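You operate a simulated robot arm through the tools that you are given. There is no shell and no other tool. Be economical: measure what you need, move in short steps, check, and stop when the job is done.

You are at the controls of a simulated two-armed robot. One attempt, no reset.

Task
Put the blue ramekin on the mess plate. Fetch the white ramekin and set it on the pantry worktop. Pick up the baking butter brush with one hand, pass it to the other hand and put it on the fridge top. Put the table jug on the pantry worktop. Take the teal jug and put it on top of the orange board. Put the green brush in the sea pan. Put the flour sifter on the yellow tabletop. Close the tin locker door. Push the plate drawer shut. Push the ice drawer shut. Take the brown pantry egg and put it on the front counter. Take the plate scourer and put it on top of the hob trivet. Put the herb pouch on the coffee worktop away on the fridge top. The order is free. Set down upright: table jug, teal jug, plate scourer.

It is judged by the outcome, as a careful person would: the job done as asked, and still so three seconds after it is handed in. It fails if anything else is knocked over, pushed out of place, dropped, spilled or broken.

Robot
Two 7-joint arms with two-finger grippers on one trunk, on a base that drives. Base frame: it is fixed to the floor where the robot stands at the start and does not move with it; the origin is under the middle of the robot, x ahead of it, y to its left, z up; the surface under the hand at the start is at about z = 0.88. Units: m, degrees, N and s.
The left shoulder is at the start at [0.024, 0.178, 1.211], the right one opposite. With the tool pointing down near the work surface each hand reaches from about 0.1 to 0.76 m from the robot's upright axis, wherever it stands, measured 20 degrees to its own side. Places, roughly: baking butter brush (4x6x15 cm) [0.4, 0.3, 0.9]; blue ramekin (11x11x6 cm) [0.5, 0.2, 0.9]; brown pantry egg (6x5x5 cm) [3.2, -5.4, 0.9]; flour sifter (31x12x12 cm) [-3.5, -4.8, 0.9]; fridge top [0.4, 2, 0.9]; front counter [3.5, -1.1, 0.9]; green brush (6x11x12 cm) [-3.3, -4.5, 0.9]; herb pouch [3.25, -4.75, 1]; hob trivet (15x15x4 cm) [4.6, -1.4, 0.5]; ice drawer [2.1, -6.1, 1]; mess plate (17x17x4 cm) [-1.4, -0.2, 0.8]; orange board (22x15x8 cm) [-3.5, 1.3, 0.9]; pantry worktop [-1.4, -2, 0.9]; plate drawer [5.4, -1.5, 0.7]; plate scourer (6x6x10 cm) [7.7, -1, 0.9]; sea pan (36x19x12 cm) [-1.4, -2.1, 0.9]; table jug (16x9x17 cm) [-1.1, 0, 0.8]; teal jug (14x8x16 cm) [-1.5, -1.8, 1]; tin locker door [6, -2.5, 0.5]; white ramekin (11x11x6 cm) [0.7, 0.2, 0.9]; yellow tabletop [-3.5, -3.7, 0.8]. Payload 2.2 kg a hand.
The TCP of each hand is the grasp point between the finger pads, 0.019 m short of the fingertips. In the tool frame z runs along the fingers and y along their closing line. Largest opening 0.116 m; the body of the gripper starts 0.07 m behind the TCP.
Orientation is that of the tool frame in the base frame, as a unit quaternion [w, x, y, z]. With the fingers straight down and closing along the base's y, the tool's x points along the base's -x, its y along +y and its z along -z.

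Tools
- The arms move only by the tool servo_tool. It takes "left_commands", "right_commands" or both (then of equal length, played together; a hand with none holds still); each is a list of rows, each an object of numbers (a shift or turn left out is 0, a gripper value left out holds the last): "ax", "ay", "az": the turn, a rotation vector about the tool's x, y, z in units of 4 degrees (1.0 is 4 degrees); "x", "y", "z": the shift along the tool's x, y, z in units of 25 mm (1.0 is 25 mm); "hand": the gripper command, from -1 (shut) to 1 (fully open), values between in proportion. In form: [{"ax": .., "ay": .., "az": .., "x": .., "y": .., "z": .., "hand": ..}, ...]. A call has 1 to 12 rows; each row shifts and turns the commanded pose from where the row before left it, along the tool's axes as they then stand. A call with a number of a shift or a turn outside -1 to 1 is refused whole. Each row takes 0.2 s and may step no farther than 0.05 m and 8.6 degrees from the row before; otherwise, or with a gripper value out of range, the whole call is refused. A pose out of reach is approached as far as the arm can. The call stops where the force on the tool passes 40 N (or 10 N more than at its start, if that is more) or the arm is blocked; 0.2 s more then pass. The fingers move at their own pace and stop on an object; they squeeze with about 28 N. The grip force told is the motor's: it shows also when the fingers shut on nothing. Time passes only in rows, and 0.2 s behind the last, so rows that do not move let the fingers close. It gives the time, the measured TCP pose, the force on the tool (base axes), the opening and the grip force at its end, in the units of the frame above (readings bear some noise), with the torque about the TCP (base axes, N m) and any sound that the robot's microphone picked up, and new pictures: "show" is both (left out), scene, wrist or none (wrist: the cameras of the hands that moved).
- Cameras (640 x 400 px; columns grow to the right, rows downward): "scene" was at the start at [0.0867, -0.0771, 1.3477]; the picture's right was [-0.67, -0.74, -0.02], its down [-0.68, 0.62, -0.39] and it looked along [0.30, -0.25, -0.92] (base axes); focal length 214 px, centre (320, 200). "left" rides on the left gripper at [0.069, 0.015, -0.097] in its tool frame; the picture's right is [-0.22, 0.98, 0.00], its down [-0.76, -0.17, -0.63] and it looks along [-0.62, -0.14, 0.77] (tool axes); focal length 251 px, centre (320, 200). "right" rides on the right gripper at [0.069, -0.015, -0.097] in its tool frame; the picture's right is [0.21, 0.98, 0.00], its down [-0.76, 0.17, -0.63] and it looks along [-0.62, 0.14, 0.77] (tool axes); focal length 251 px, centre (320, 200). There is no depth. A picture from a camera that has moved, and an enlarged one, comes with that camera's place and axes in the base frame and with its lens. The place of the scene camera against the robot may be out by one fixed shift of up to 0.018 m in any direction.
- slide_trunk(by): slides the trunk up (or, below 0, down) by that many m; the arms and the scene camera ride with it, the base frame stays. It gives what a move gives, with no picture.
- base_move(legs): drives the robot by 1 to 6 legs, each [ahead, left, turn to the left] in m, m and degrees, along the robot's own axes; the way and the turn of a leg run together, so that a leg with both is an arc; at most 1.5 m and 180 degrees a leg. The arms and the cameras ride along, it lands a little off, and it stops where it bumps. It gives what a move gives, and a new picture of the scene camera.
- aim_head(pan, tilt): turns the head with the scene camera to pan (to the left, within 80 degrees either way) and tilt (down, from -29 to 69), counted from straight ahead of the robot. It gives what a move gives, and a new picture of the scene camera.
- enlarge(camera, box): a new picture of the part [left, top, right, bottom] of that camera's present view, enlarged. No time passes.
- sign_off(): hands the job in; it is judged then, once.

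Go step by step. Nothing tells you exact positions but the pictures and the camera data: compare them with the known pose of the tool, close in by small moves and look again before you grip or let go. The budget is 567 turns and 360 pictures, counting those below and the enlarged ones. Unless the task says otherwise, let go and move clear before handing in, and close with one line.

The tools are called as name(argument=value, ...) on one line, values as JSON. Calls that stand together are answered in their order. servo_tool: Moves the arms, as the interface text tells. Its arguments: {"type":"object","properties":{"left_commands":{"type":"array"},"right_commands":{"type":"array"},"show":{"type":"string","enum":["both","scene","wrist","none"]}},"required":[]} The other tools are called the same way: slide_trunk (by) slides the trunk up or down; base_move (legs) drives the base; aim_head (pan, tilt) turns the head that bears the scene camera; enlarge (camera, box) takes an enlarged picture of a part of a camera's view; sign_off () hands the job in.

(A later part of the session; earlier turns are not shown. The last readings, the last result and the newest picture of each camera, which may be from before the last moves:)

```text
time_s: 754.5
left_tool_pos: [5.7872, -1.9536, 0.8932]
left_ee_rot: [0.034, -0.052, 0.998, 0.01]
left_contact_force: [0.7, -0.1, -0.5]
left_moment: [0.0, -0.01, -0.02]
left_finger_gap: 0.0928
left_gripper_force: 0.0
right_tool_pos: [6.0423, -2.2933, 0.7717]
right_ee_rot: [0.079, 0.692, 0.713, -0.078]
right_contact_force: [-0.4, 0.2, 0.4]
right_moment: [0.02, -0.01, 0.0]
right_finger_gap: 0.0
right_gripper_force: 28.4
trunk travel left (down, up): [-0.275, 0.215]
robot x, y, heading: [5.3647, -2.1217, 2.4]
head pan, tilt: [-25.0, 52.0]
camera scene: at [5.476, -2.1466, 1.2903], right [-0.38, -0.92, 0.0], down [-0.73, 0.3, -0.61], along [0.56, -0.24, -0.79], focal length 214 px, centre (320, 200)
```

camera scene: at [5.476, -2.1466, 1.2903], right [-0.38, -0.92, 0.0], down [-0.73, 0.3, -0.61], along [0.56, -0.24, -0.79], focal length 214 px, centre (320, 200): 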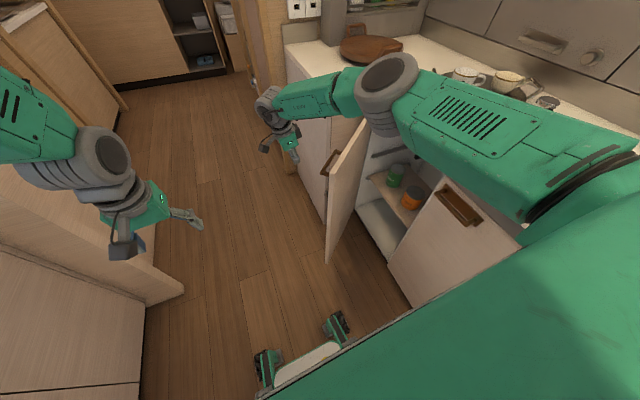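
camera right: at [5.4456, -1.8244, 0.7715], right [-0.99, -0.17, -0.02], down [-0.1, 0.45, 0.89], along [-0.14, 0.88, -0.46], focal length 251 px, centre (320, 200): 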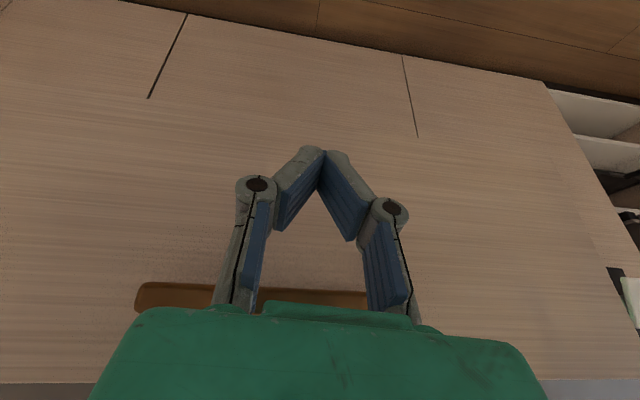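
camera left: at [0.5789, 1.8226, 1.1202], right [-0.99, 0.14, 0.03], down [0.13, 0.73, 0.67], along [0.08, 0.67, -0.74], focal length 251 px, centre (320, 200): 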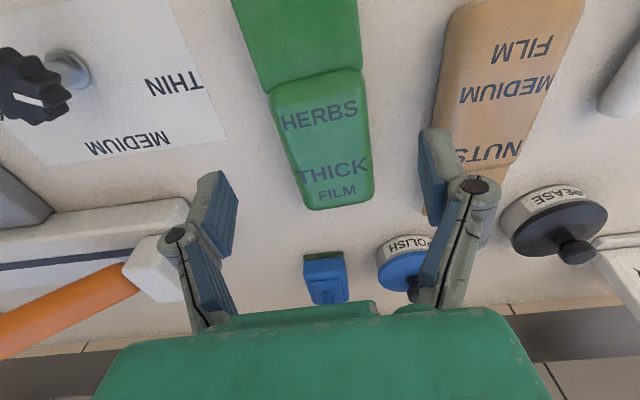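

servo_tool(right_commands=[{"x": -0.6, "y": -0.25, "z": 0.13}, {"x": -0.8, "y": -0.33, "z": 0.18}, {"x": -0.8, "y": -0.33, "z": 0.18}, {"x": -0.8, "y": -0.33, "z": 0.18}, {"x": -0.8, "y": -0.33, "z": 0.18}, {"x": -0.8, "y": -0.33, "z": 0.18}], show="both")

```text
time_s: 755.9
left_tool_pos: [5.7864, -1.9534, 0.8944]
left_ee_rot: [0.036, -0.052, 0.998, 0.012]
left_contact_force: [-1.4, -0.4, 0.0]
left_moment: [0.03, 0.0, -0.01]
left_finger_gap: 0.0927
left_gripper_force: 0.1
right_tool_pos: [5.9971, -2.4142, 0.7717]
right_ee_rot: [0.078, 0.692, 0.713, -0.077]
right_contact_force: [0.0, 0.3, -0.6]
right_moment: [-0.02, -0.03, 0.01]
right_finger_gap: 0.0
right_gripper_force: 27.5
trunk travel left (down, up): [-0.275, 0.215]
robot x, y, heading: [5.3605, -2.1224, 2.2]
head pan, tilt: [-25.0, 52.0]
camera scene: at [5.4754, -2.1488, 1.2903], right [-0.38, -0.92, 0.0], down [-0.73, 0.3, -0.61], along [0.56, -0.23, -0.79], focal length 214 px, centre (320, 200)
camera right: at [5.979, -2.3258, 0.8513], right [0.97, 0.24, -0.05], down [0.19, -0.6, 0.78], along [0.16, -0.77, -0.62], focal length 251 px, centre (320, 200)
```

scene: 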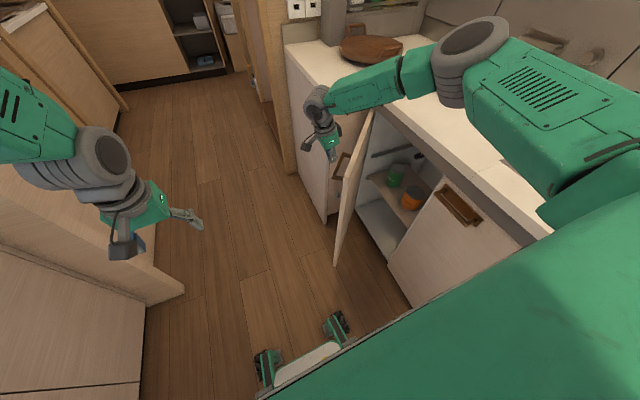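
right: 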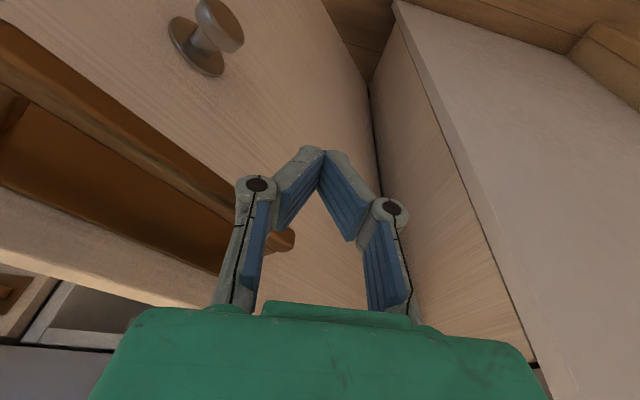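

servo_tool(right_commands=[{"x": -0.58, "y": -0.43, "z": 0.13}, {"x": -0.58, "y": -0.43, "z": 0.13}, {"x": -0.58, "y": -0.43, "z": 0.13}, {"x": -0.58, "y": -0.43, "z": 0.13}, {"x": -0.58, "y": -0.43, "z": 0.13}, {"x": -0.58, "y": -0.43, "z": 0.13}], show="scene")

```text
time_s: 757.2
left_tool_pos: [5.7867, -1.9526, 0.8939]
left_ee_rot: [0.036, -0.052, 0.998, 0.012]
left_contact_force: [0.2, 0.5, -0.5]
left_moment: [0.0, 0.01, -0.01]
left_finger_gap: 0.0929
left_gripper_force: 0.0
right_tool_pos: [5.9334, -2.5033, 0.7724]
right_ee_rot: [0.078, 0.693, 0.713, -0.077]
right_contact_force: [0.7, -0.5, 0.2]
right_moment: [0.01, -0.02, -0.01]
right_finger_gap: 0.0
right_gripper_force: 27.7
trunk travel left (down, up): [-0.275, 0.215]
robot x, y, heading: [5.3649, -2.1256, 2.3]
head pan, tilt: [-25.0, 52.0]
camera scene: at [5.4748, -2.1494, 1.2903], right [-0.38, -0.92, 0.0], down [-0.73, 0.3, -0.61], along [0.57, -0.23, -0.79], focal length 214 px, centre (320, 200)
```

scene: 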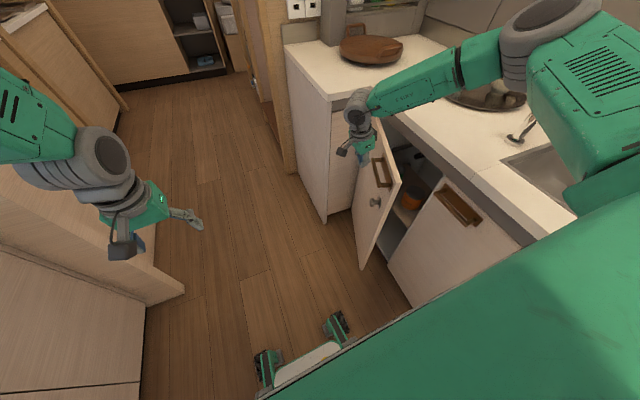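

servo_tool(right_commands=[{"x": -0.6, "y": -0.33, "z": 0.14}, {"x": -0.6, "y": -0.33, "z": 0.14}, {"x": -0.6, "y": -0.33, "z": 0.14}, {"x": -0.6, "y": -0.33, "z": 0.14}, {"x": -0.5, "y": -0.13, "z": 0.11}, {"x": -0.5, "y": -0.13, "z": 0.11}], show="scene")

```text
time_s: 758.6
left_tool_pos: [5.7869, -1.953, 0.8925]
left_ee_rot: [0.035, -0.052, 0.998, 0.011]
left_contact_force: [-0.8, 0.3, -0.7]
left_moment: [0.0, 0.01, 0.0]
left_finger_gap: 0.0928
left_gripper_force: 0.1
right_tool_pos: [5.898, -2.5914, 0.7719]
right_ee_rot: [0.078, 0.692, 0.714, -0.078]
right_contact_force: [-1.3, 0.0, 0.3]
right_moment: [0.0, 0.04, 0.0]
right_finger_gap: 0.0
right_gripper_force: 28.3
trunk travel left (down, up): [-0.275, 0.215]
robot x, y, heading: [5.3583, -2.1217, 2.2]
head pan, tilt: [-25.0, 52.0]
camera scene: at [5.4748, -2.1498, 1.2903], right [-0.38, -0.92, 0.0], down [-0.73, 0.3, -0.61], along [0.57, -0.23, -0.79], focal length 214 px, centre (320, 200)
```

scene: 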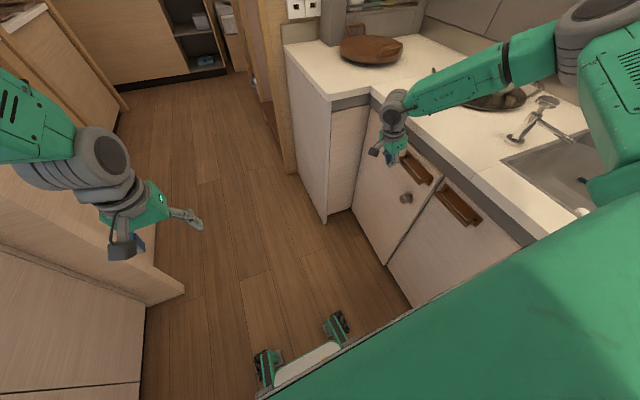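

Nearly shut. Push the last bit until it stops.

servo_tool(right_commands=[{"x": -0.4, "y": -0.05, "z": 0.09}, {"x": -0.4, "y": -0.05, "z": 0.09}, {"x": -0.3, "z": 0.07}, {"x": -0.3, "z": 0.07}, {"x": -0.3, "z": 0.07}], show="scene")

```text
time_s: 759.6
left_tool_pos: [5.7826, -1.9475, 0.8944]
left_ee_rot: [0.036, -0.052, 0.998, 0.009]
left_contact_force: [0.3, -0.6, -0.2]
left_moment: [-0.01, -0.01, 0.03]
left_finger_gap: 0.0928
left_gripper_force: 0.1
right_tool_pos: [5.893, -2.6138, 0.7744]
right_ee_rot: [0.075, 0.69, 0.716, -0.072]
right_contact_force: [-0.8, 9.6, 4.2]
right_moment: [-0.04, 0.08, -0.14]
right_finger_gap: 0.0
right_gripper_force: 28.5
trunk travel left (down, up): [-0.275, 0.215]
robot x, y, heading: [5.3619, -2.1265, 2.5]
head pan, tilt: [-25.0, 52.0]
stopped in row 4 (right hand): the force on the tool passed its limit at 45 N (the readings are from after the stop); the commanded pose is now the measured one
camera scene: at [5.4741, -2.1423, 1.2906], right [-0.38, -0.92, 0.0], down [-0.73, 0.3, -0.61], along [0.57, -0.24, -0.79], focal length 214 px, centre (320, 200)
```

scene: 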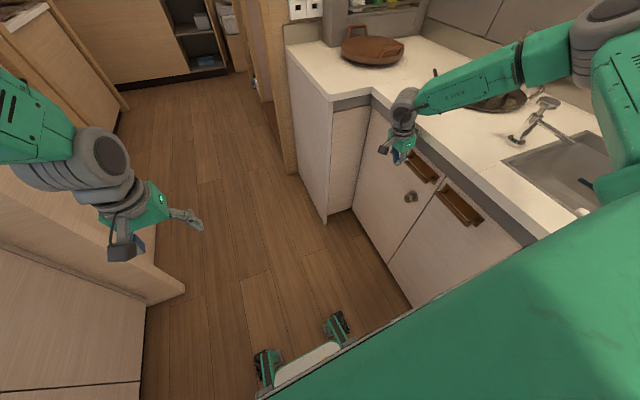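

The door is shut against its stop. I retract the hand northward and check.

servo_tool(right_commands=[{"x": 0.5, "z": -0.1}, {"x": 0.8, "z": -0.18}, {"x": 0.8, "z": -0.18}, {"x": 0.8, "z": -0.18}, {"x": 0.8, "z": -0.18}, {"x": 0.8, "z": -0.18}, {"x": 0.8, "z": -0.18}, {"x": 0.8, "z": -0.18, "y": -0.4}, {"x": 0.8, "z": -0.18, "y": -0.4}], show="none")

slide_trunk(by=0.215)

enlarge(camera="scene", box=[250, 50, 570, 250])

```text
time_s: 761.6
left_tool_pos: [5.7844, -1.9526, 0.8954]
left_ee_rot: [0.035, -0.053, 0.998, 0.011]
left_contact_force: [0.3, 0.5, -0.1]
left_moment: [0.03, -0.04, 0.01]
left_finger_gap: 0.0927
left_gripper_force: 0.0
right_tool_pos: [5.8664, -2.4433, 0.7732]
right_ee_rot: [0.074, 0.691, 0.715, -0.073]
right_contact_force: [0.4, 0.1, 0.5]
right_moment: [-0.02, -0.02, 0.05]
right_finger_gap: 0.0002
right_gripper_force: 27.9
trunk travel left (down, up): [-0.275, 0.215]
robot x, y, heading: [5.3618, -2.1246, 2.6]
head pan, tilt: [-25.0, 52.0]
```

```text
time_s: 763.9
left_tool_pos: [5.7835, -1.9506, 1.109]
left_ee_rot: [0.036, -0.053, 0.998, 0.011]
left_contact_force: [-0.3, -0.6, -0.2]
left_moment: [-0.04, -0.02, -0.02]
left_finger_gap: 0.0931
left_gripper_force: 0.1
right_tool_pos: [5.868, -2.4414, 0.9894]
right_ee_rot: [0.074, 0.69, 0.716, -0.073]
right_contact_force: [0.2, -0.8, 0.5]
right_moment: [0.04, 0.02, -0.03]
right_finger_gap: 0.0001
right_gripper_force: 27.7
trunk travel left (down, up): [-0.49, 0.0]
robot x, y, heading: [5.3615, -2.1223, 2.3]
head pan, tilt: [-25.0, 52.0]
```

```text
2.00 times, centred on (410, 150) of scene
camera zoom: at [5.476, -2.1473, 1.5052], right [-0.38, -0.92, 0.0], down [-0.73, 0.3, -0.61], along [0.57, -0.23, -0.79], focal length 429 px, centre (140, 300)
```

zoom: 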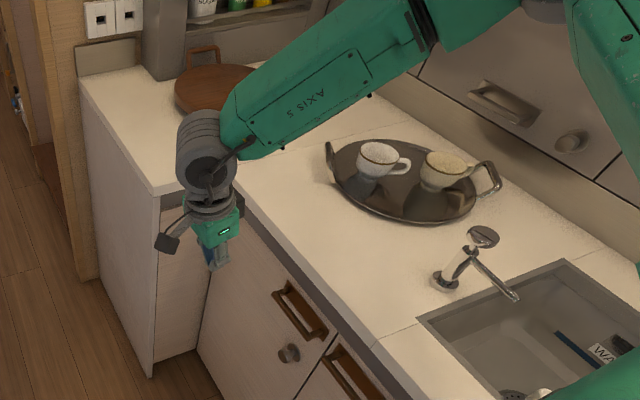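

The locker door is flush. Last job: the plate scourer. I restore the right hand's yaw and drive through the doorway east, then look left.

servo_tool(right_commands=[{"x": 0.6, "ay": 1}, {"x": 0.6, "ay": 1}, {"x": 0.6, "ay": 1}, {"ay": 0.8}, {"az": -1}, {"az": -1}, {"az": -1}, {"az": -1}, {"az": -1}, {"az": -1}, {"az": -1}, {"az": -1}], show="none")

servo_tool(right_commands=[{"az": -1}, {"az": -1}, {"az": -1}, {"az": -1}, {"az": -1}, {"az": -1}, {"az": -1}, {"az": -1}, {"az": -1}, {"az": -1}, {"az": -1}, {"az": -1}], show="none")

servo_tool(right_commands=[{"az": -1, "x": 0.5}, {"az": -1, "x": 0.6}, {"x": 0.6}, {"x": 0.6}, {"x": 0.5, "hand": 1}], show="none")

base_move(legs=[[0.9, 0.08, -1]])

aim_head(pan=10, tilt=22)

```text
time_s: 766.5
left_tool_pos: [5.7835, -1.9518, 1.1095]
left_ee_rot: [0.037, -0.052, 0.998, 0.011]
left_contact_force: [-0.3, 0.2, 0.1]
left_moment: [-0.02, 0.0, -0.02]
left_finger_gap: 0.093
left_gripper_force: 0.1
right_tool_pos: [5.8655, -2.3981, 0.9831]
right_ee_rot: [-0.015, 0.468, 0.883, 0.023]
right_contact_force: [0.6, -0.3, 0.2]
right_moment: [0.05, -0.01, -0.02]
right_finger_gap: 0.0
right_gripper_force: 28.0
trunk travel left (down, up): [-0.49, 0.0]
robot x, y, heading: [5.3627, -2.1247, 2.2]
head pan, tilt: [-25.0, 52.0]
```

```text
time_s: 769.1
left_tool_pos: [5.7837, -1.9514, 1.1095]
left_ee_rot: [0.036, -0.053, 0.998, 0.011]
left_contact_force: [0.6, -0.3, 0.5]
left_moment: [0.03, -0.01, 0.0]
left_finger_gap: 0.0927
left_gripper_force: 0.0
right_tool_pos: [5.8656, -2.3976, 0.9833]
right_ee_rot: [-0.004, 0.068, 0.997, 0.028]
right_contact_force: [0.3, -0.5, 0.2]
right_moment: [0.01, 0.0, 0.03]
right_finger_gap: 0.0001
right_gripper_force: 27.9
trunk travel left (down, up): [-0.49, 0.0]
robot x, y, heading: [5.3622, -2.1166, 2.7]
head pan, tilt: [-25.0, 52.0]
```

```text
time_s: 770.3
left_tool_pos: [5.7831, -1.9509, 1.1106]
left_ee_rot: [0.036, -0.053, 0.998, 0.011]
left_contact_force: [0.3, 0.4, 0.3]
left_moment: [0.02, -0.01, -0.02]
left_finger_gap: 0.0929
left_gripper_force: 0.0
right_tool_pos: [5.7939, -2.3931, 0.9838]
right_ee_rot: [-0.002, -0.001, 1.0, 0.028]
right_contact_force: [0.1, -0.1, -0.1]
right_moment: [-0.01, -0.01, 0.04]
right_finger_gap: 0.1161
right_gripper_force: 0.0
trunk travel left (down, up): [-0.49, 0.0]
robot x, y, heading: [5.3602, -2.121, 2.5]
head pan, tilt: [-25.0, 52.0]
```

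```text
time_s: 775.1
left_tool_pos: [6.6965, -1.8486, 1.1101]
left_ee_rot: [0.037, -0.043, 0.998, 0.01]
left_contact_force: [0.5, 0.6, 0.6]
left_moment: [-0.05, -0.01, 0.05]
left_finger_gap: 0.0926
left_gripper_force: 0.0
right_tool_pos: [6.6993, -2.2904, 0.9829]
right_ee_rot: [-0.002, 0.01, 1.0, 0.028]
right_contact_force: [0.9, -0.2, 0.1]
right_moment: [0.01, -0.04, 0.0]
right_finger_gap: 0.116
right_gripper_force: 0.0
trunk travel left (down, up): [-0.49, 0.0]
robot x, y, heading: [6.2739, -2.0114, 1.5]
head pan, tilt: [-25.0, 52.0]
camera scene: at [6.3844, -2.038, 1.5054], right [-0.4, -0.92, 0.0], down [-0.72, 0.32, -0.61], along [0.56, -0.25, -0.79], focal length 214 px, centre (320, 200)
```

scene: 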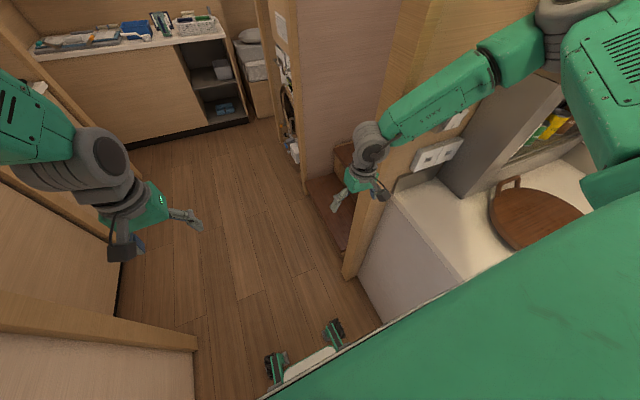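

```text
time_s: 776.2
left_tool_pos: [6.6942, -1.8472, 1.1111]
left_ee_rot: [0.038, -0.044, 0.998, 0.009]
left_contact_force: [-0.2, 1.2, 0.2]
left_moment: [-0.01, 0.02, -0.04]
left_finger_gap: 0.0928
left_gripper_force: 0.0
right_tool_pos: [6.6969, -2.2889, 0.9847]
right_ee_rot: [0.0, 0.009, 1.0, 0.028]
right_contact_force: [-0.3, -0.6, -0.7]
right_moment: [-0.01, -0.01, -0.02]
right_finger_gap: 0.1159
right_gripper_force: 0.1
trunk travel left (down, up): [-0.49, 0.0]
robot x, y, heading: [6.2741, -2.0106, 1.3]
head pan, tilt: [10.0, 22.0]
camera scene: at [6.4073, -1.9893, 1.5503], right [0.2, -0.98, 0.0], down [-0.37, -0.07, -0.93], along [0.91, 0.18, -0.38], focal length 214 px, centre (320, 200)
```

scene: 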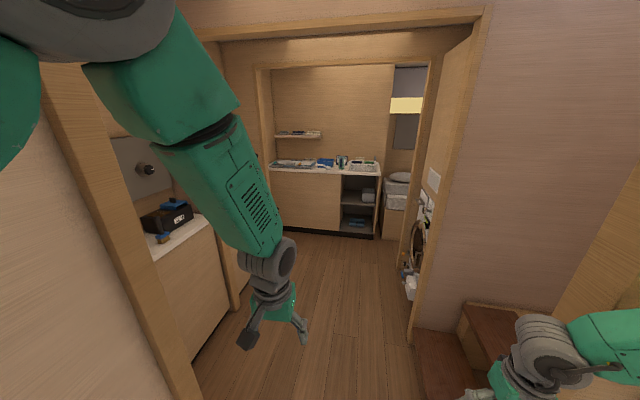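

The scourer should be on the left counter beyond the door frame. I tuck the right hand in, and drive through the doorway centred at y ≈ -1.9.

servo_tool(right_commands=[{"y": 0.4, "z": -0.4}, {"y": 0.6, "z": -0.5}, {"y": 0.6, "z": -0.6}, {"y": 0.6, "z": -0.6}, {"y": 0.6, "z": -0.6}, {"y": 0.6, "z": -0.6}, {"y": 0.4, "z": -0.6}], show="none")

base_move(legs=[[0.2, 0.1, -1.3], [1.0, 0, 0]])

aim_head(pan=60, tilt=30)

```text
time_s: 777.8
left_tool_pos: [6.6944, -1.8469, 1.1108]
left_ee_rot: [0.038, -0.043, 0.998, 0.01]
left_contact_force: [0.2, -0.2, 0.2]
left_moment: [0.02, -0.01, -0.04]
left_finger_gap: 0.0926
left_gripper_force: 0.1
right_tool_pos: [6.6971, -2.1989, 1.0874]
right_ee_rot: [-0.001, 0.01, 1.0, 0.028]
right_contact_force: [-0.3, 0.4, 0.7]
right_moment: [0.02, -0.01, 0.04]
right_finger_gap: 0.1159
right_gripper_force: 0.0
trunk travel left (down, up): [-0.49, 0.0]
robot x, y, heading: [6.2723, -2.0094, 1.1]
head pan, tilt: [10.0, 22.0]
```

```text
time_s: 778.8
left_tool_pos: [6.7435, -1.8232, 1.1148]
left_ee_rot: [0.042, -0.039, 0.998, 0.011]
left_contact_force: [0.7, -0.8, 0.4]
left_moment: [0.04, 0.01, -0.03]
left_finger_gap: 0.0932
left_gripper_force: 0.1
right_tool_pos: [6.738, -2.1836, 1.0884]
right_ee_rot: [0.0, 0.017, 0.999, 0.03]
right_contact_force: [-1.0, -0.3, 0.7]
right_moment: [-0.07, -0.15, 0.01]
right_finger_gap: 0.1161
right_gripper_force: 0.1
trunk travel left (down, up): [-0.49, 0.0]
robot x, y, heading: [6.3289, -1.9817, 0.9]
head pan, tilt: [10.0, 22.0]
stopped in leg 1: the robot was blocked; the commanded pose is now the measured one
camera scene: at [6.4557, -1.9616, 1.5511], right [0.19, -0.98, 0.0], down [-0.37, -0.07, -0.93], along [0.91, 0.17, -0.37], focal length 214 px, centre (320, 200)
```

scene: 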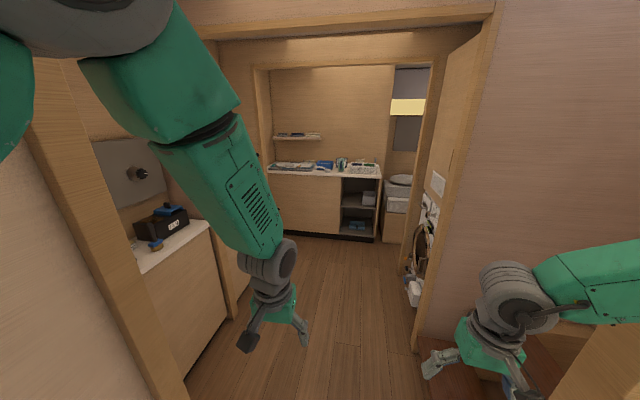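

```text
time_s: 780.0
left_tool_pos: [6.7474, -1.8131, 1.1107]
left_ee_rot: [0.04, -0.04, 0.998, 0.005]
left_contact_force: [0.1, 0.5, -0.2]
left_moment: [0.01, -0.02, -0.02]
left_finger_gap: 0.0929
left_gripper_force: 0.1
right_tool_pos: [6.7428, -2.1703, 1.0889]
right_ee_rot: [-0.001, 0.018, 1.0, 0.025]
right_contact_force: [-0.2, 0.4, 0.2]
right_moment: [-0.01, 0.03, 0.01]
right_finger_gap: 0.1158
right_gripper_force: 0.0
trunk travel left (down, up): [-0.49, 0.0]
robot x, y, heading: [6.3272, -1.9797, 0.8]
head pan, tilt: [60.0, 30.0]
camera scene: at [6.4128, -1.889, 1.5375], right [0.87, -0.49, 0.0], down [-0.25, -0.44, -0.86], along [0.42, 0.75, -0.5], focal length 214 px, centre (320, 200)
```

scene: 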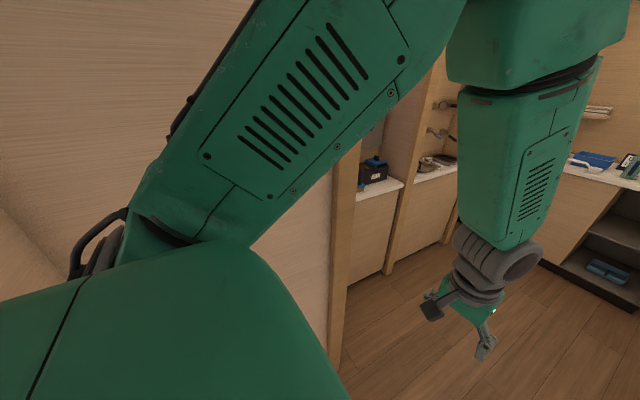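

Blocked: probably an elbow touches the side wall. I back off slightly to the right and stretch both hands forward to narrow the elbows.

base_move(legs=[[-0.05, -0.03, 0]])

servo_tool(left_commands=[{"x": -0.7, "y": -0.1}, {"x": -0.9, "y": -0.15}, {"x": -0.9, "y": -0.15}, {"x": -0.9, "y": -0.15}, {"x": -0.9, "y": -0.15}, {"x": -0.9, "y": -0.15}, {"x": -0.9, "y": -0.15}, {"x": -0.9, "y": -0.15}, {"x": -0.9, "y": -0.1}], right_commands=[{"x": -0.7, "y": 0.1}, {"x": -0.9, "y": 0.15}, {"x": -0.9, "y": 0.15}, {"x": -0.9, "y": 0.15}, {"x": -0.9, "y": 0.15}, {"x": -0.9, "y": 0.15}, {"x": -0.9, "y": 0.15}, {"x": -0.9, "y": 0.15}, {"x": -0.9, "y": 0.1}], show="none")

aim_head(pan=0, tilt=40)

```text
time_s: 781.0
left_tool_pos: [6.705, -1.8302, 1.1059]
left_ee_rot: [0.036, -0.041, 0.998, 0.001]
left_contact_force: [0.2, 1.5, 0.2]
left_moment: [-0.05, 0.06, 0.0]
left_finger_gap: 0.0926
left_gripper_force: 0.1
right_tool_pos: [6.6998, -2.1877, 1.0874]
right_ee_rot: [-0.005, 0.015, 1.0, 0.021]
right_contact_force: [0.6, 1.1, -0.6]
right_moment: [0.01, 0.03, 0.01]
right_finger_gap: 0.1159
right_gripper_force: 0.0
trunk travel left (down, up): [-0.49, 0.0]
robot x, y, heading: [6.2813, -2.0035, 0.5]
head pan, tilt: [60.0, 30.0]
camera scene: at [6.3766, -1.9196, 1.5368], right [0.87, -0.49, -0.01], down [-0.25, -0.44, -0.86], along [0.42, 0.75, -0.51], focal length 214 px, centre (320, 200)
```

scene: 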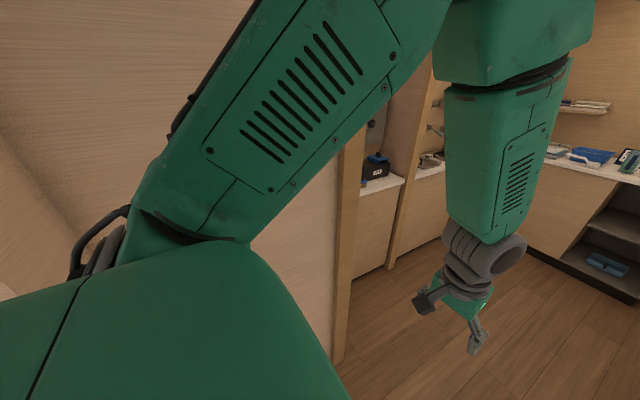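

```text
time_s: 783.0
left_tool_pos: [6.8891, -1.8444, 1.1266]
left_ee_rot: [0.041, -0.041, 0.998, -0.001]
left_contact_force: [0.6, 0.0, 0.2]
left_moment: [0.01, 0.0, -0.03]
left_finger_gap: 0.0926
left_gripper_force: 0.0
right_tool_pos: [6.8841, -2.1618, 1.0907]
right_ee_rot: [-0.001, 0.016, 1.0, 0.021]
right_contact_force: [-2.2, 2.4, 0.0]
right_moment: [-0.16, -0.09, 0.0]
right_finger_gap: 0.116
right_gripper_force: 0.1
trunk travel left (down, up): [-0.49, 0.0]
robot x, y, heading: [6.2783, -2.0055, 0.7]
head pan, tilt: [60.0, 30.0]
```

```text
time_s: 784.3
left_tool_pos: [6.89, -1.8427, 1.1288]
left_ee_rot: [0.042, -0.041, 0.998, -0.001]
left_contact_force: [0.0, 0.1, 0.3]
left_moment: [0.01, 0.02, -0.02]
left_finger_gap: 0.0929
left_gripper_force: 0.0
right_tool_pos: [6.8852, -2.1589, 1.0928]
right_ee_rot: [0.0, 0.014, 1.0, 0.02]
right_contact_force: [-0.8, -0.1, 0.5]
right_moment: [0.03, -0.02, 0.03]
right_finger_gap: 0.116
right_gripper_force: 0.1
trunk travel left (down, up): [-0.49, 0.0]
robot x, y, heading: [6.2811, -2.0092, 0.8]
head pan, tilt: [0.0, 40.0]
camera scene: at [6.4026, -1.9873, 1.5223], right [0.01, -1.0, 0.01], down [-0.64, -0.02, -0.77], along [0.77, 0.01, -0.64], focal length 214 px, centre (320, 200)
```

scene: 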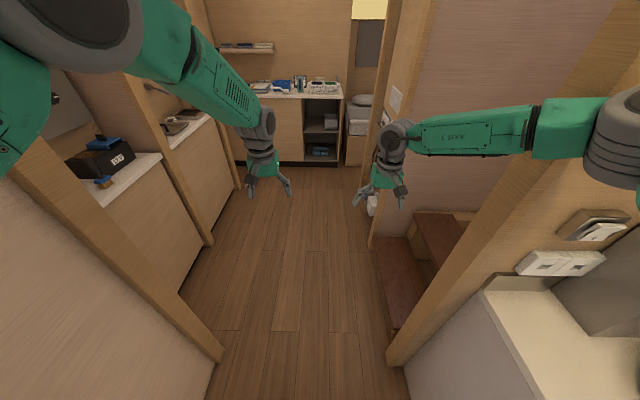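

Doorway spans y -1.39…-2.40. I shift 9 cm left to its centre line and drive through.

base_move(legs=[[0, 0.09, -0.8], [0.6, 0, 0]])

```text
time_s: 788.4
left_tool_pos: [7.4971, -1.7978, 1.1292]
left_ee_rot: [0.042, -0.037, 0.998, 0.014]
left_contact_force: [-0.9, -2.4, -0.1]
left_moment: [0.26, 0.04, -0.02]
left_finger_gap: 0.0927
left_gripper_force: 0.1
right_tool_pos: [7.4922, -2.114, 1.085]
right_ee_rot: [-0.002, 0.02, 0.999, 0.035]
right_contact_force: [1.1, -2.6, -0.4]
right_moment: [0.23, 0.08, 0.0]
right_finger_gap: 0.1159
right_gripper_force: 0.0
trunk travel left (down, up): [-0.49, 0.0]
robot x, y, heading: [6.8831, -1.9241, 0.7]
head pan, tilt: [0.0, 40.0]
camera scene: at [7.0123, -1.971, 1.5206], right [0.01, -1.0, -0.04], down [-0.65, 0.02, -0.76], along [0.76, 0.03, -0.65], focal length 214 px, centre (320, 200)
```

scene: 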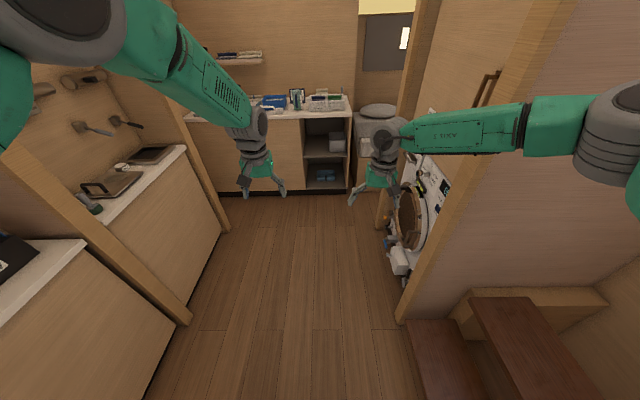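

Through the first doorway. The scourer should be on the second left niche. I drive on, then turn left to face it.

base_move(legs=[[0.85, 0, 0], [0, 0, 89]])

aim_head(pan=5, tilt=40)

```text
time_s: 796.6
left_tool_pos: [7.5935, -1.2988, 1.1313]
left_ee_rot: [-0.025, 0.725, -0.687, -0.038]
left_contact_force: [2.3, 0.8, -0.3]
left_moment: [0.04, 0.18, 0.01]
left_finger_gap: 0.0929
left_gripper_force: 0.1
right_tool_pos: [7.9093, -1.3084, 1.0875]
right_ee_rot: [-0.021, -0.685, 0.728, 0.02]
right_contact_force: [2.8, 0.6, -0.9]
right_moment: [-0.05, 0.23, 0.01]
right_finger_gap: 0.1161
right_gripper_force: 0.1
trunk travel left (down, up): [-0.49, 0.0]
robot x, y, heading: [7.7172, -1.9122, 89.9]
head pan, tilt: [0.0, 40.0]
camera scene: at [7.7684, -1.7766, 1.5206], right [1.0, -0.01, -0.03], down [-0.03, -0.65, -0.76], along [-0.02, 0.76, -0.65], focal length 214 px, centre (320, 200)
```

scene: 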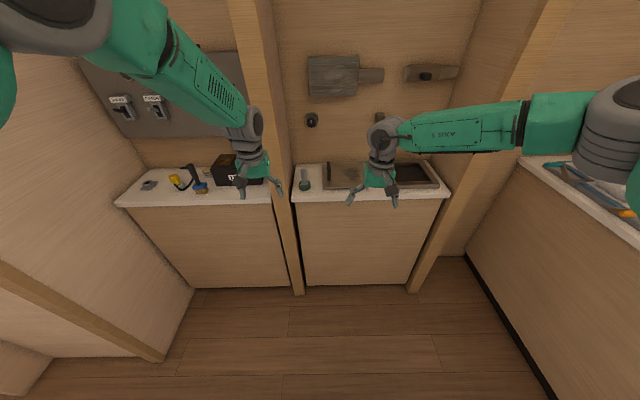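

```text
time_s: 797.2
left_tool_pos: [7.5764, -1.3048, 1.1306]
left_ee_rot: [-0.035, 0.724, -0.688, -0.031]
left_contact_force: [0.2, -0.1, -0.5]
left_moment: [-0.02, 0.07, -0.01]
left_finger_gap: 0.0928
left_gripper_force: 0.0
right_tool_pos: [7.8941, -1.3138, 1.0948]
right_ee_rot: [-0.012, -0.683, 0.73, 0.014]
right_contact_force: [0.9, -1.1, 0.0]
right_moment: [0.02, 0.09, 0.0]
right_finger_gap: 0.1163
right_gripper_force: 0.0
trunk travel left (down, up): [-0.49, 0.0]
robot x, y, heading: [7.7226, -1.9114, 89.7]
head pan, tilt: [5.0, 40.0]
camera scene: at [7.7163, -1.7773, 1.5218], right [1.0, 0.08, 0.0], down [0.05, -0.65, -0.76], along [-0.06, 0.76, -0.65], focal length 214 px, centre (320, 200)
```

scene: 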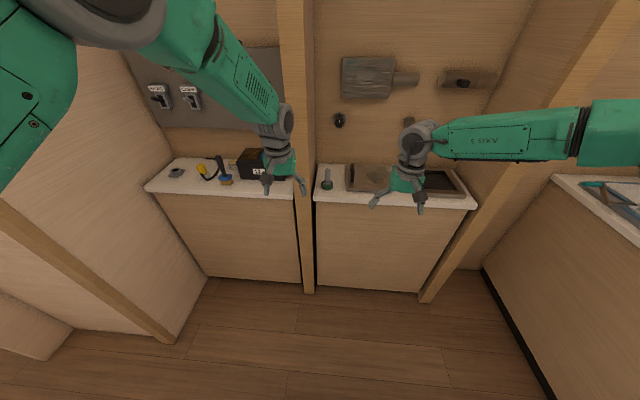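

enlarge(camera="scene", box=[290, 140, 410, 215])

```text
5.33 times, centred on (350, 178) of scene
camera zoom: at [7.7163, -1.7773, 1.5218], right [1.0, 0.08, 0.0], down [0.05, -0.65, -0.76], along [-0.06, 0.76, -0.65], focal length 1144 px, centre (160, 320)
```

zoom: 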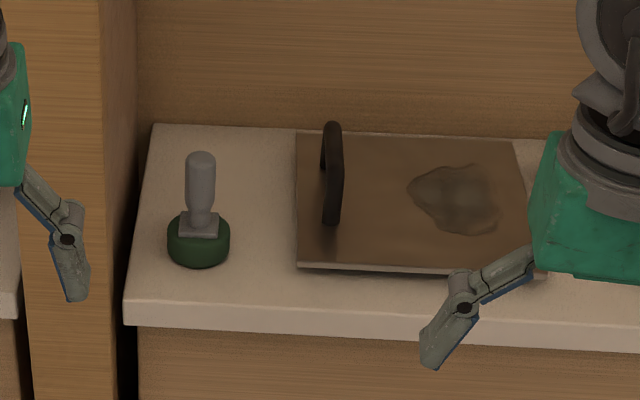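

The scourer (green round base, grey upright handle) stands at about [7.686, -0.958], close to a post on its left. I drive 0.3 m closer, then steady the robot by pressing the closed left hand against the post.

base_move(legs=[[0.3, 0, 0]])

slide_trunk(by=0)

slide_trunk(by=0)

slide_trunk(by=0)

```text
time_s: 798.9
left_tool_pos: [7.5386, -1.1047, 1.1312]
left_ee_rot: [-0.036, 0.727, -0.685, -0.018]
left_contact_force: [-0.2, -0.1, -0.8]
left_moment: [-0.04, -0.06, -0.01]
left_finger_gap: 0.0928
left_gripper_force: 0.1
right_tool_pos: [7.858, -1.1033, 1.1033]
right_ee_rot: [0.002, -0.688, 0.726, 0.007]
right_contact_force: [-0.3, -0.3, -0.9]
right_moment: [0.0, -0.06, -0.01]
right_finger_gap: 0.1159
right_gripper_force: 0.0
trunk travel left (down, up): [-0.49, 0.0]
robot x, y, heading: [7.7219, -1.6968, 90.1]
head pan, tilt: [5.0, 40.0]
stopped in leg 1: the force on the tool passed its limit at 162 N (the readings are from after the stop); the commanded pose is now the measured one
camera scene: at [7.6884, -1.5617, 1.5215], right [1.0, 0.09, 0.02], down [0.07, -0.64, -0.76], along [-0.06, 0.76, -0.65], focal length 214 px, centre (320, 200)
```

scene: 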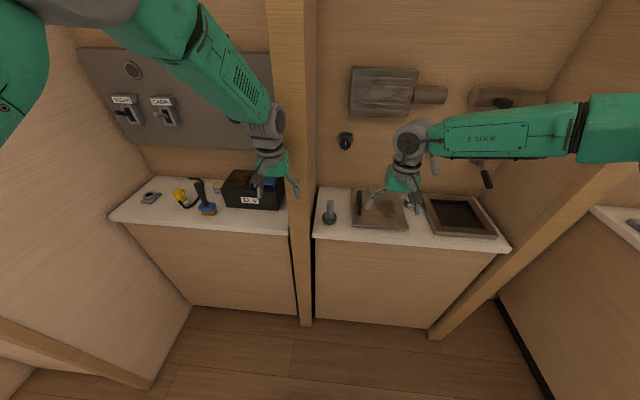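

```text
time_s: 799.4
left_tool_pos: [7.5597, -1.1059, 1.1357]
left_ee_rot: [-0.03, 0.726, -0.687, -0.024]
left_contact_force: [0.3, 0.0, 0.4]
left_moment: [0.03, 0.03, -0.03]
left_finger_gap: 0.093
left_gripper_force: 0.0
right_tool_pos: [7.8767, -1.1055, 1.1023]
right_ee_rot: [-0.004, -0.686, 0.727, 0.013]
right_contact_force: [1.1, 0.0, 0.8]
right_moment: [-0.02, 0.05, 0.0]
right_finger_gap: 0.1161
right_gripper_force: 0.0
trunk travel left (down, up): [-0.49, 0.0]
robot x, y, heading: [7.7224, -1.6978, 90.0]
head pan, tilt: [5.0, 40.0]
```

```text
time_s: 799.9
left_tool_pos: [7.5518, -1.1048, 1.134]
left_ee_rot: [-0.032, 0.726, -0.686, -0.021]
left_contact_force: [0.5, 0.2, 0.5]
left_moment: [0.02, 0.0, 0.0]
left_finger_gap: 0.0926
left_gripper_force: 0.0
right_tool_pos: [7.8699, -1.1052, 1.1036]
right_ee_rot: [-0.001, -0.687, 0.727, 0.011]
right_contact_force: [0.6, -0.5, -0.1]
right_moment: [0.01, 0.0, 0.01]
right_finger_gap: 0.1161
right_gripper_force: 0.0
trunk travel left (down, up): [-0.49, 0.0]
robot x, y, heading: [7.725, -1.6938, 90.3]
head pan, tilt: [5.0, 40.0]
```

```text
time_s: 800.4
left_tool_pos: [7.5472, -1.1056, 1.134]
left_ee_rot: [-0.034, 0.727, -0.686, -0.02]
left_contact_force: [-0.2, 1.4, 0.5]
left_moment: [-0.04, -0.02, -0.02]
left_finger_gap: 0.0926
left_gripper_force: 0.0
right_tool_pos: [7.8648, -1.1047, 1.103]
right_ee_rot: [0.0, -0.688, 0.726, 0.009]
right_contact_force: [-0.1, 0.4, 1.3]
right_moment: [0.0, 0.01, 0.04]
right_finger_gap: 0.116
right_gripper_force: 0.2
trunk travel left (down, up): [-0.49, 0.0]
robot x, y, heading: [7.7172, -1.6987, 89.7]
head pan, tilt: [5.0, 40.0]
```

Sway is now small. I turn the right hand: yaw left 30°, pitch forward 45°, so that it clears the post and can later reach into the cubby.

servo_tool(right_commands=[{"az": -1}, {"az": -1}, {"az": -1}, {"az": -1}, {"az": -1}, {"az": -1}, {"az": -1}, {"az": -0.5}, {"ay": -1}, {"ay": -1}, {"ay": -1}, {"ay": -1}], show="none")

servo_tool(right_commands=[{"ay": -1}, {"ay": -1}, {"ay": -1}, {"ay": -1}, {"ay": -1}, {"ay": -1}, {"ay": -1}], show="wrist")

```text
time_s: 803.0
left_tool_pos: [7.5735, -1.1044, 1.1369]
left_ee_rot: [-0.028, 0.725, -0.688, -0.028]
left_contact_force: [1.2, 0.0, 0.1]
left_moment: [-0.04, 0.1, -0.01]
left_finger_gap: 0.0927
left_gripper_force: 0.1
right_tool_pos: [7.8912, -1.1065, 1.0994]
right_ee_rot: [-0.071, 0.84, -0.52, -0.137]
right_contact_force: [1.1, 0.4, -0.9]
right_moment: [0.03, 0.08, 0.0]
right_finger_gap: 0.1159
right_gripper_force: 0.0
trunk travel left (down, up): [-0.49, 0.0]
robot x, y, heading: [7.7254, -1.6972, 90.1]
head pan, tilt: [5.0, 40.0]
```

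```text
time_s: 804.6
left_tool_pos: [7.5678, -1.1057, 1.1375]
left_ee_rot: [-0.029, 0.724, -0.689, -0.025]
left_contact_force: [0.6, 0.2, 0.4]
left_moment: [-0.02, 0.06, -0.02]
left_finger_gap: 0.0926
left_gripper_force: 0.1
right_tool_pos: [7.8871, -1.105, 1.1003]
right_ee_rot: [-0.196, 0.783, -0.489, -0.332]
right_contact_force: [1.3, -0.7, 0.3]
right_moment: [0.0, 0.09, 0.03]
right_finger_gap: 0.1159
right_gripper_force: 0.0
trunk travel left (down, up): [-0.49, 0.0]
robot x, y, heading: [7.7256, -1.7002, 89.9]
head pan, tilt: [5.0, 40.0]
camera right: at [7.9537, -1.2039, 1.12], right [-0.81, -0.57, -0.13], down [-0.17, 0.0, 0.99], along [-0.56, 0.82, -0.1], focal length 251 px, centre (320, 200)
```

right: 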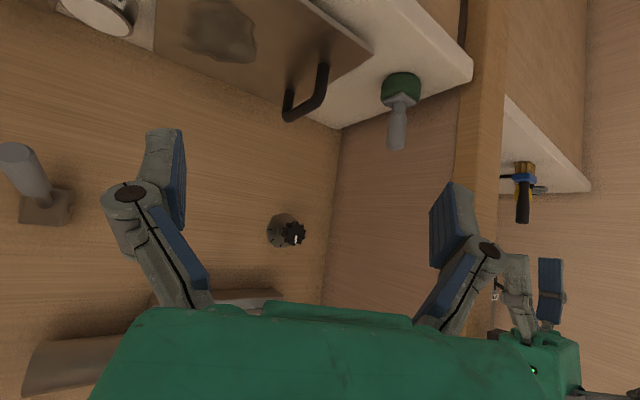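

servo_tool(right_commands=[{"x": -0.2, "y": 0.45, "z": 0.5, "hand": -0.1}, {"x": -0.26, "y": 0.6, "z": 0.64}, {"x": -0.26, "y": 0.6, "z": 0.64}, {"x": -0.26, "y": 0.6, "z": 0.64}, {"x": -0.26, "y": 0.6, "z": 0.64}, {"x": -0.26, "y": 0.6, "z": 0.64}, {"x": -0.26, "y": 0.6, "z": 0.64}, {"x": -0.26, "y": 0.6, "z": 0.64}], show="wrist")

```text
time_s: 806.4
left_tool_pos: [7.5607, -1.1053, 1.1358]
left_ee_rot: [-0.031, 0.725, -0.687, -0.024]
left_contact_force: [1.0, 0.5, 0.0]
left_moment: [0.0, 0.01, 0.01]
left_finger_gap: 0.0928
left_gripper_force: 0.1
right_tool_pos: [7.7192, -1.0447, 1.0525]
right_ee_rot: [-0.197, 0.783, -0.488, -0.332]
right_contact_force: [0.7, 0.1, 0.1]
right_moment: [-0.03, 0.0, 0.01]
right_finger_gap: 0.0521
right_gripper_force: 0.1
trunk travel left (down, up): [-0.49, 0.0]
robot x, y, heading: [7.7235, -1.6962, 89.8]
head pan, tilt: [5.0, 40.0]
camera right: at [7.7865, -1.1428, 1.0713], right [-0.81, -0.57, -0.14], down [-0.17, 0.0, 0.99], along [-0.56, 0.82, -0.1], focal length 251 px, centre (320, 200)
```

right: 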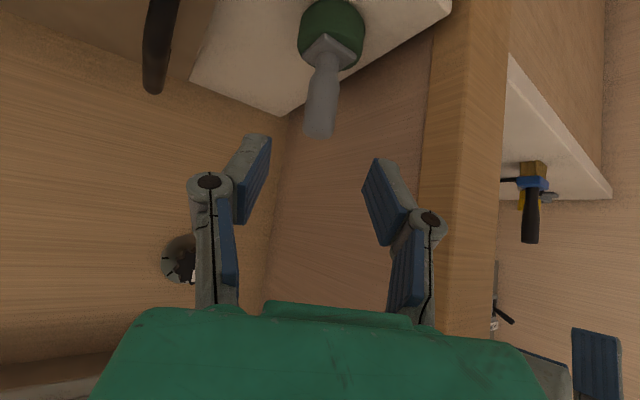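

The handle is lined up exactly along the approach axis. Move in along the tool axis and close.

servo_tool(right_commands=[{"z": 0.6}, {"z": 0.75}, {"z": 0.75}, {"z": 0.75}, {"z": 0.75}, {"z": 0.6}], show="wrist")

```text
time_s: 807.8
left_tool_pos: [7.5375, -1.1066, 1.134]
left_ee_rot: [-0.036, 0.727, -0.685, -0.018]
left_contact_force: [-0.8, -1.0, 0.1]
left_moment: [0.04, -0.03, 0.01]
left_finger_gap: 0.0927
left_gripper_force: 0.0
right_tool_pos: [7.6664, -0.9871, 0.9742]
right_ee_rot: [-0.198, 0.787, -0.486, -0.325]
right_contact_force: [0.3, 1.5, 1.5]
right_moment: [-0.1, -0.02, 0.05]
right_finger_gap: 0.0706
right_gripper_force: 0.3
trunk travel left (down, up): [-0.49, 0.0]
robot x, y, heading: [7.7226, -1.7004, 90.1]
head pan, tilt: [5.0, 40.0]
camera right: at [7.7329, -1.0848, 0.9955], right [-0.8, -0.58, -0.15], down [-0.19, 0.01, 0.98], along [-0.57, 0.82, -0.12], focal length 251 px, centre (320, 200)
```

right: 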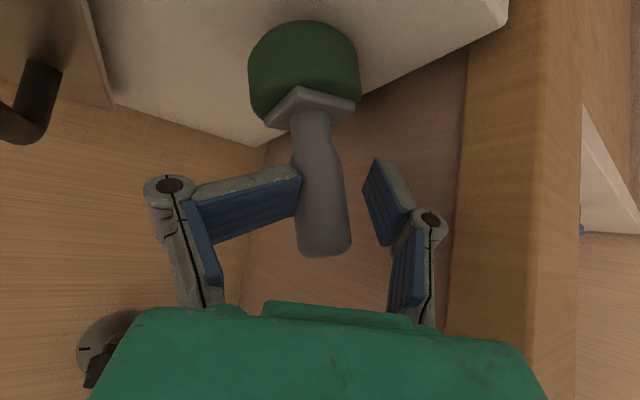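

A finger already touches the handle; I close the grip now.

servo_tool(right_commands=[{"hand": -0.6}, {"hand": -1}, {"hand": -1}, {"hand": -1}], show="wrist")

```text
time_s: 809.0
left_tool_pos: [7.5173, -1.1105, 1.1332]
left_ee_rot: [-0.041, 0.73, -0.682, -0.015]
left_contact_force: [0.4, -0.7, 0.1]
left_moment: [0.04, -0.11, 0.0]
left_finger_gap: 0.0928
left_gripper_force: 0.0
right_tool_pos: [7.6406, -0.9878, 0.9812]
right_ee_rot: [-0.203, 0.791, -0.478, -0.324]
right_contact_force: [-1.3, -0.2, 0.1]
right_moment: [-0.02, -0.11, -0.08]
right_finger_gap: 0.0138
right_gripper_force: 16.5
trunk travel left (down, up): [-0.49, 0.0]
robot x, y, heading: [7.7158, -1.6926, 90.2]
head pan, tilt: [5.0, 40.0]
stopped in row 4 (right hand): the arm was blocked; the commanded pose is now the measured one
camera right: at [7.7077, -1.0843, 1.0014], right [-0.79, -0.58, -0.16], down [-0.2, 0.0, 0.98], along [-0.57, 0.81, -0.11], focal length 251 px, centre (320, 200)
```

right: 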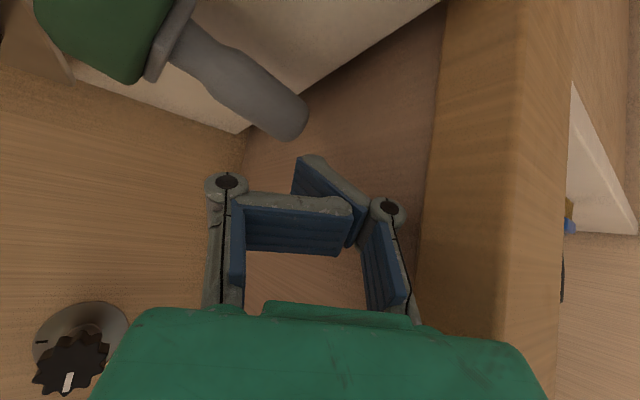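

The scourer slipped out sideways due to the sway. I look at it at once.

servo_tool(right_commands=[{"z": -0.4}, {"z": -0.6}, {"z": -0.6}, {"z": -0.6}, {"z": -0.6}], show="both")

```text
time_s: 810.2
left_tool_pos: [7.563, -1.1101, 1.1396]
left_ee_rot: [-0.032, 0.727, -0.686, -0.027]
left_contact_force: [2.4, -0.3, 0.0]
left_moment: [0.03, 0.12, 0.01]
left_finger_gap: 0.0927
left_gripper_force: 0.1
right_tool_pos: [7.7093, -1.031, 1.0316]
right_ee_rot: [-0.196, 0.783, -0.486, -0.335]
right_contact_force: [0.8, 0.1, -1.1]
right_moment: [0.01, 0.09, 0.12]
right_finger_gap: 0.0136
right_gripper_force: 16.5
trunk travel left (down, up): [-0.49, 0.0]
robot x, y, heading: [7.7236, -1.6963, 90.0]
head pan, tilt: [5.0, 40.0]
camera scene: at [7.731, -1.5631, 1.5221], right [1.0, 0.09, -0.01], down [0.05, -0.64, -0.76], along [-0.07, 0.76, -0.65], focal length 214 px, centre (320, 200)
camera right: at [7.7756, -1.1284, 1.0497], right [-0.81, -0.58, -0.14], down [-0.17, 0.0, 0.99], along [-0.57, 0.82, -0.1], focal length 251 px, centre (320, 200)
```

scene: 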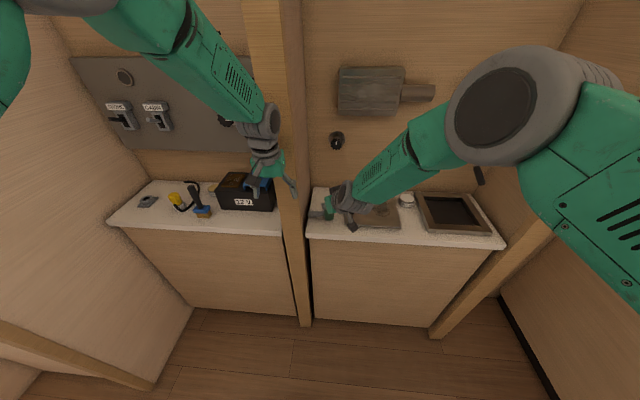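
right: 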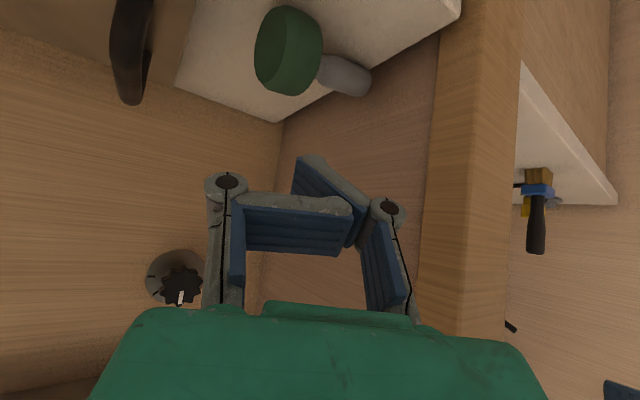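

The scourer now lies on its side on the counter (still safe). I back off, open the hand, and let the sway calm by touching the counter properly before retrying.

servo_tool(right_commands=[{"z": -0.5, "hand": 1}, {"z": -0.6}, {"z": -0.6}, {"z": -0.4}, {"z": 0}, {"z": 0}], show="wrist")

slide_trunk(by=0)

slide_trunk(by=0)

slide_trunk(by=0)

```text
time_s: 811.8
left_tool_pos: [7.5169, -1.1155, 1.1368]
left_ee_rot: [-0.04, 0.731, -0.681, -0.017]
left_contact_force: [-0.3, -0.1, 0.0]
left_moment: [0.02, 0.0, 0.03]
left_finger_gap: 0.0927
left_gripper_force: 0.0
right_tool_pos: [7.6818, -1.0682, 1.071]
right_ee_rot: [-0.204, 0.79, -0.477, -0.327]
right_contact_force: [-0.6, 0.1, 1.0]
right_moment: [-0.02, -0.03, -0.01]
right_finger_gap: 0.1162
right_gripper_force: 0.1
trunk travel left (down, up): [-0.49, 0.0]
robot x, y, heading: [7.711, -1.6984, 90.0]
head pan, tilt: [5.0, 40.0]
stopped in row 6 (right hand): the arm was blocked; the commanded pose is now the measured one
camera right: at [7.7492, -1.1662, 1.0918], right [-0.8, -0.58, -0.16], down [-0.19, -0.01, 0.98], along [-0.57, 0.81, -0.11], focal length 251 px, centre (320, 200)
```

right: 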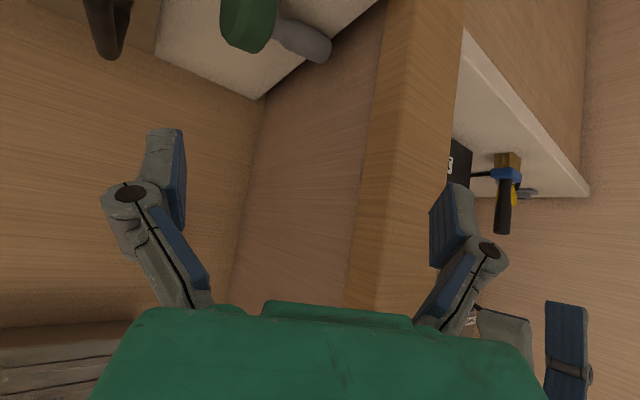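

```text
time_s: 812.3
left_tool_pos: [7.5328, -1.1137, 1.1376]
left_ee_rot: [-0.037, 0.729, -0.683, -0.021]
left_contact_force: [0.3, -0.3, 1.1]
left_moment: [0.01, 0.05, -0.02]
left_finger_gap: 0.0927
left_gripper_force: 0.1
right_tool_pos: [7.6963, -1.069, 1.0714]
right_ee_rot: [-0.2, 0.788, -0.479, -0.332]
right_contact_force: [0.7, 0.2, -0.5]
right_moment: [-0.01, 0.02, -0.07]
right_finger_gap: 0.1163
right_gripper_force: 0.1
trunk travel left (down, up): [-0.49, 0.0]
robot x, y, heading: [7.708, -1.6981, 90.0]
head pan, tilt: [5.0, 40.0]
```

```text
time_s: 812.8
left_tool_pos: [7.5291, -1.113, 1.1375]
left_ee_rot: [-0.037, 0.73, -0.683, -0.02]
left_contact_force: [0.1, -0.1, -0.1]
left_moment: [-0.01, 0.06, 0.0]
left_finger_gap: 0.093
left_gripper_force: 0.1
right_tool_pos: [7.6942, -1.0682, 1.0718]
right_ee_rot: [-0.202, 0.787, -0.48, -0.33]
right_contact_force: [1.3, 0.4, 0.5]
right_moment: [-0.01, -0.01, -0.01]
right_finger_gap: 0.116
right_gripper_force: 0.1
trunk travel left (down, up): [-0.49, 0.0]
robot x, y, heading: [7.7128, -1.7028, 90.0]
head pan, tilt: [5.0, 40.0]
```

```text
time_s: 813.3
left_tool_pos: [7.5194, -1.1146, 1.1368]
left_ee_rot: [-0.04, 0.731, -0.682, -0.018]
left_contact_force: [0.5, 0.1, 0.1]
left_moment: [0.03, -0.06, 0.0]
left_finger_gap: 0.0929
left_gripper_force: 0.1
right_tool_pos: [7.6853, -1.0692, 1.0715]
right_ee_rot: [-0.202, 0.79, -0.477, -0.327]
right_contact_force: [-0.6, -0.7, 1.1]
right_moment: [0.01, -0.02, -0.02]
right_finger_gap: 0.1158
right_gripper_force: 0.0
trunk travel left (down, up): [-0.49, 0.0]
robot x, y, heading: [7.7103, -1.6985, 90.1]
head pan, tilt: [5.0, 40.0]
```

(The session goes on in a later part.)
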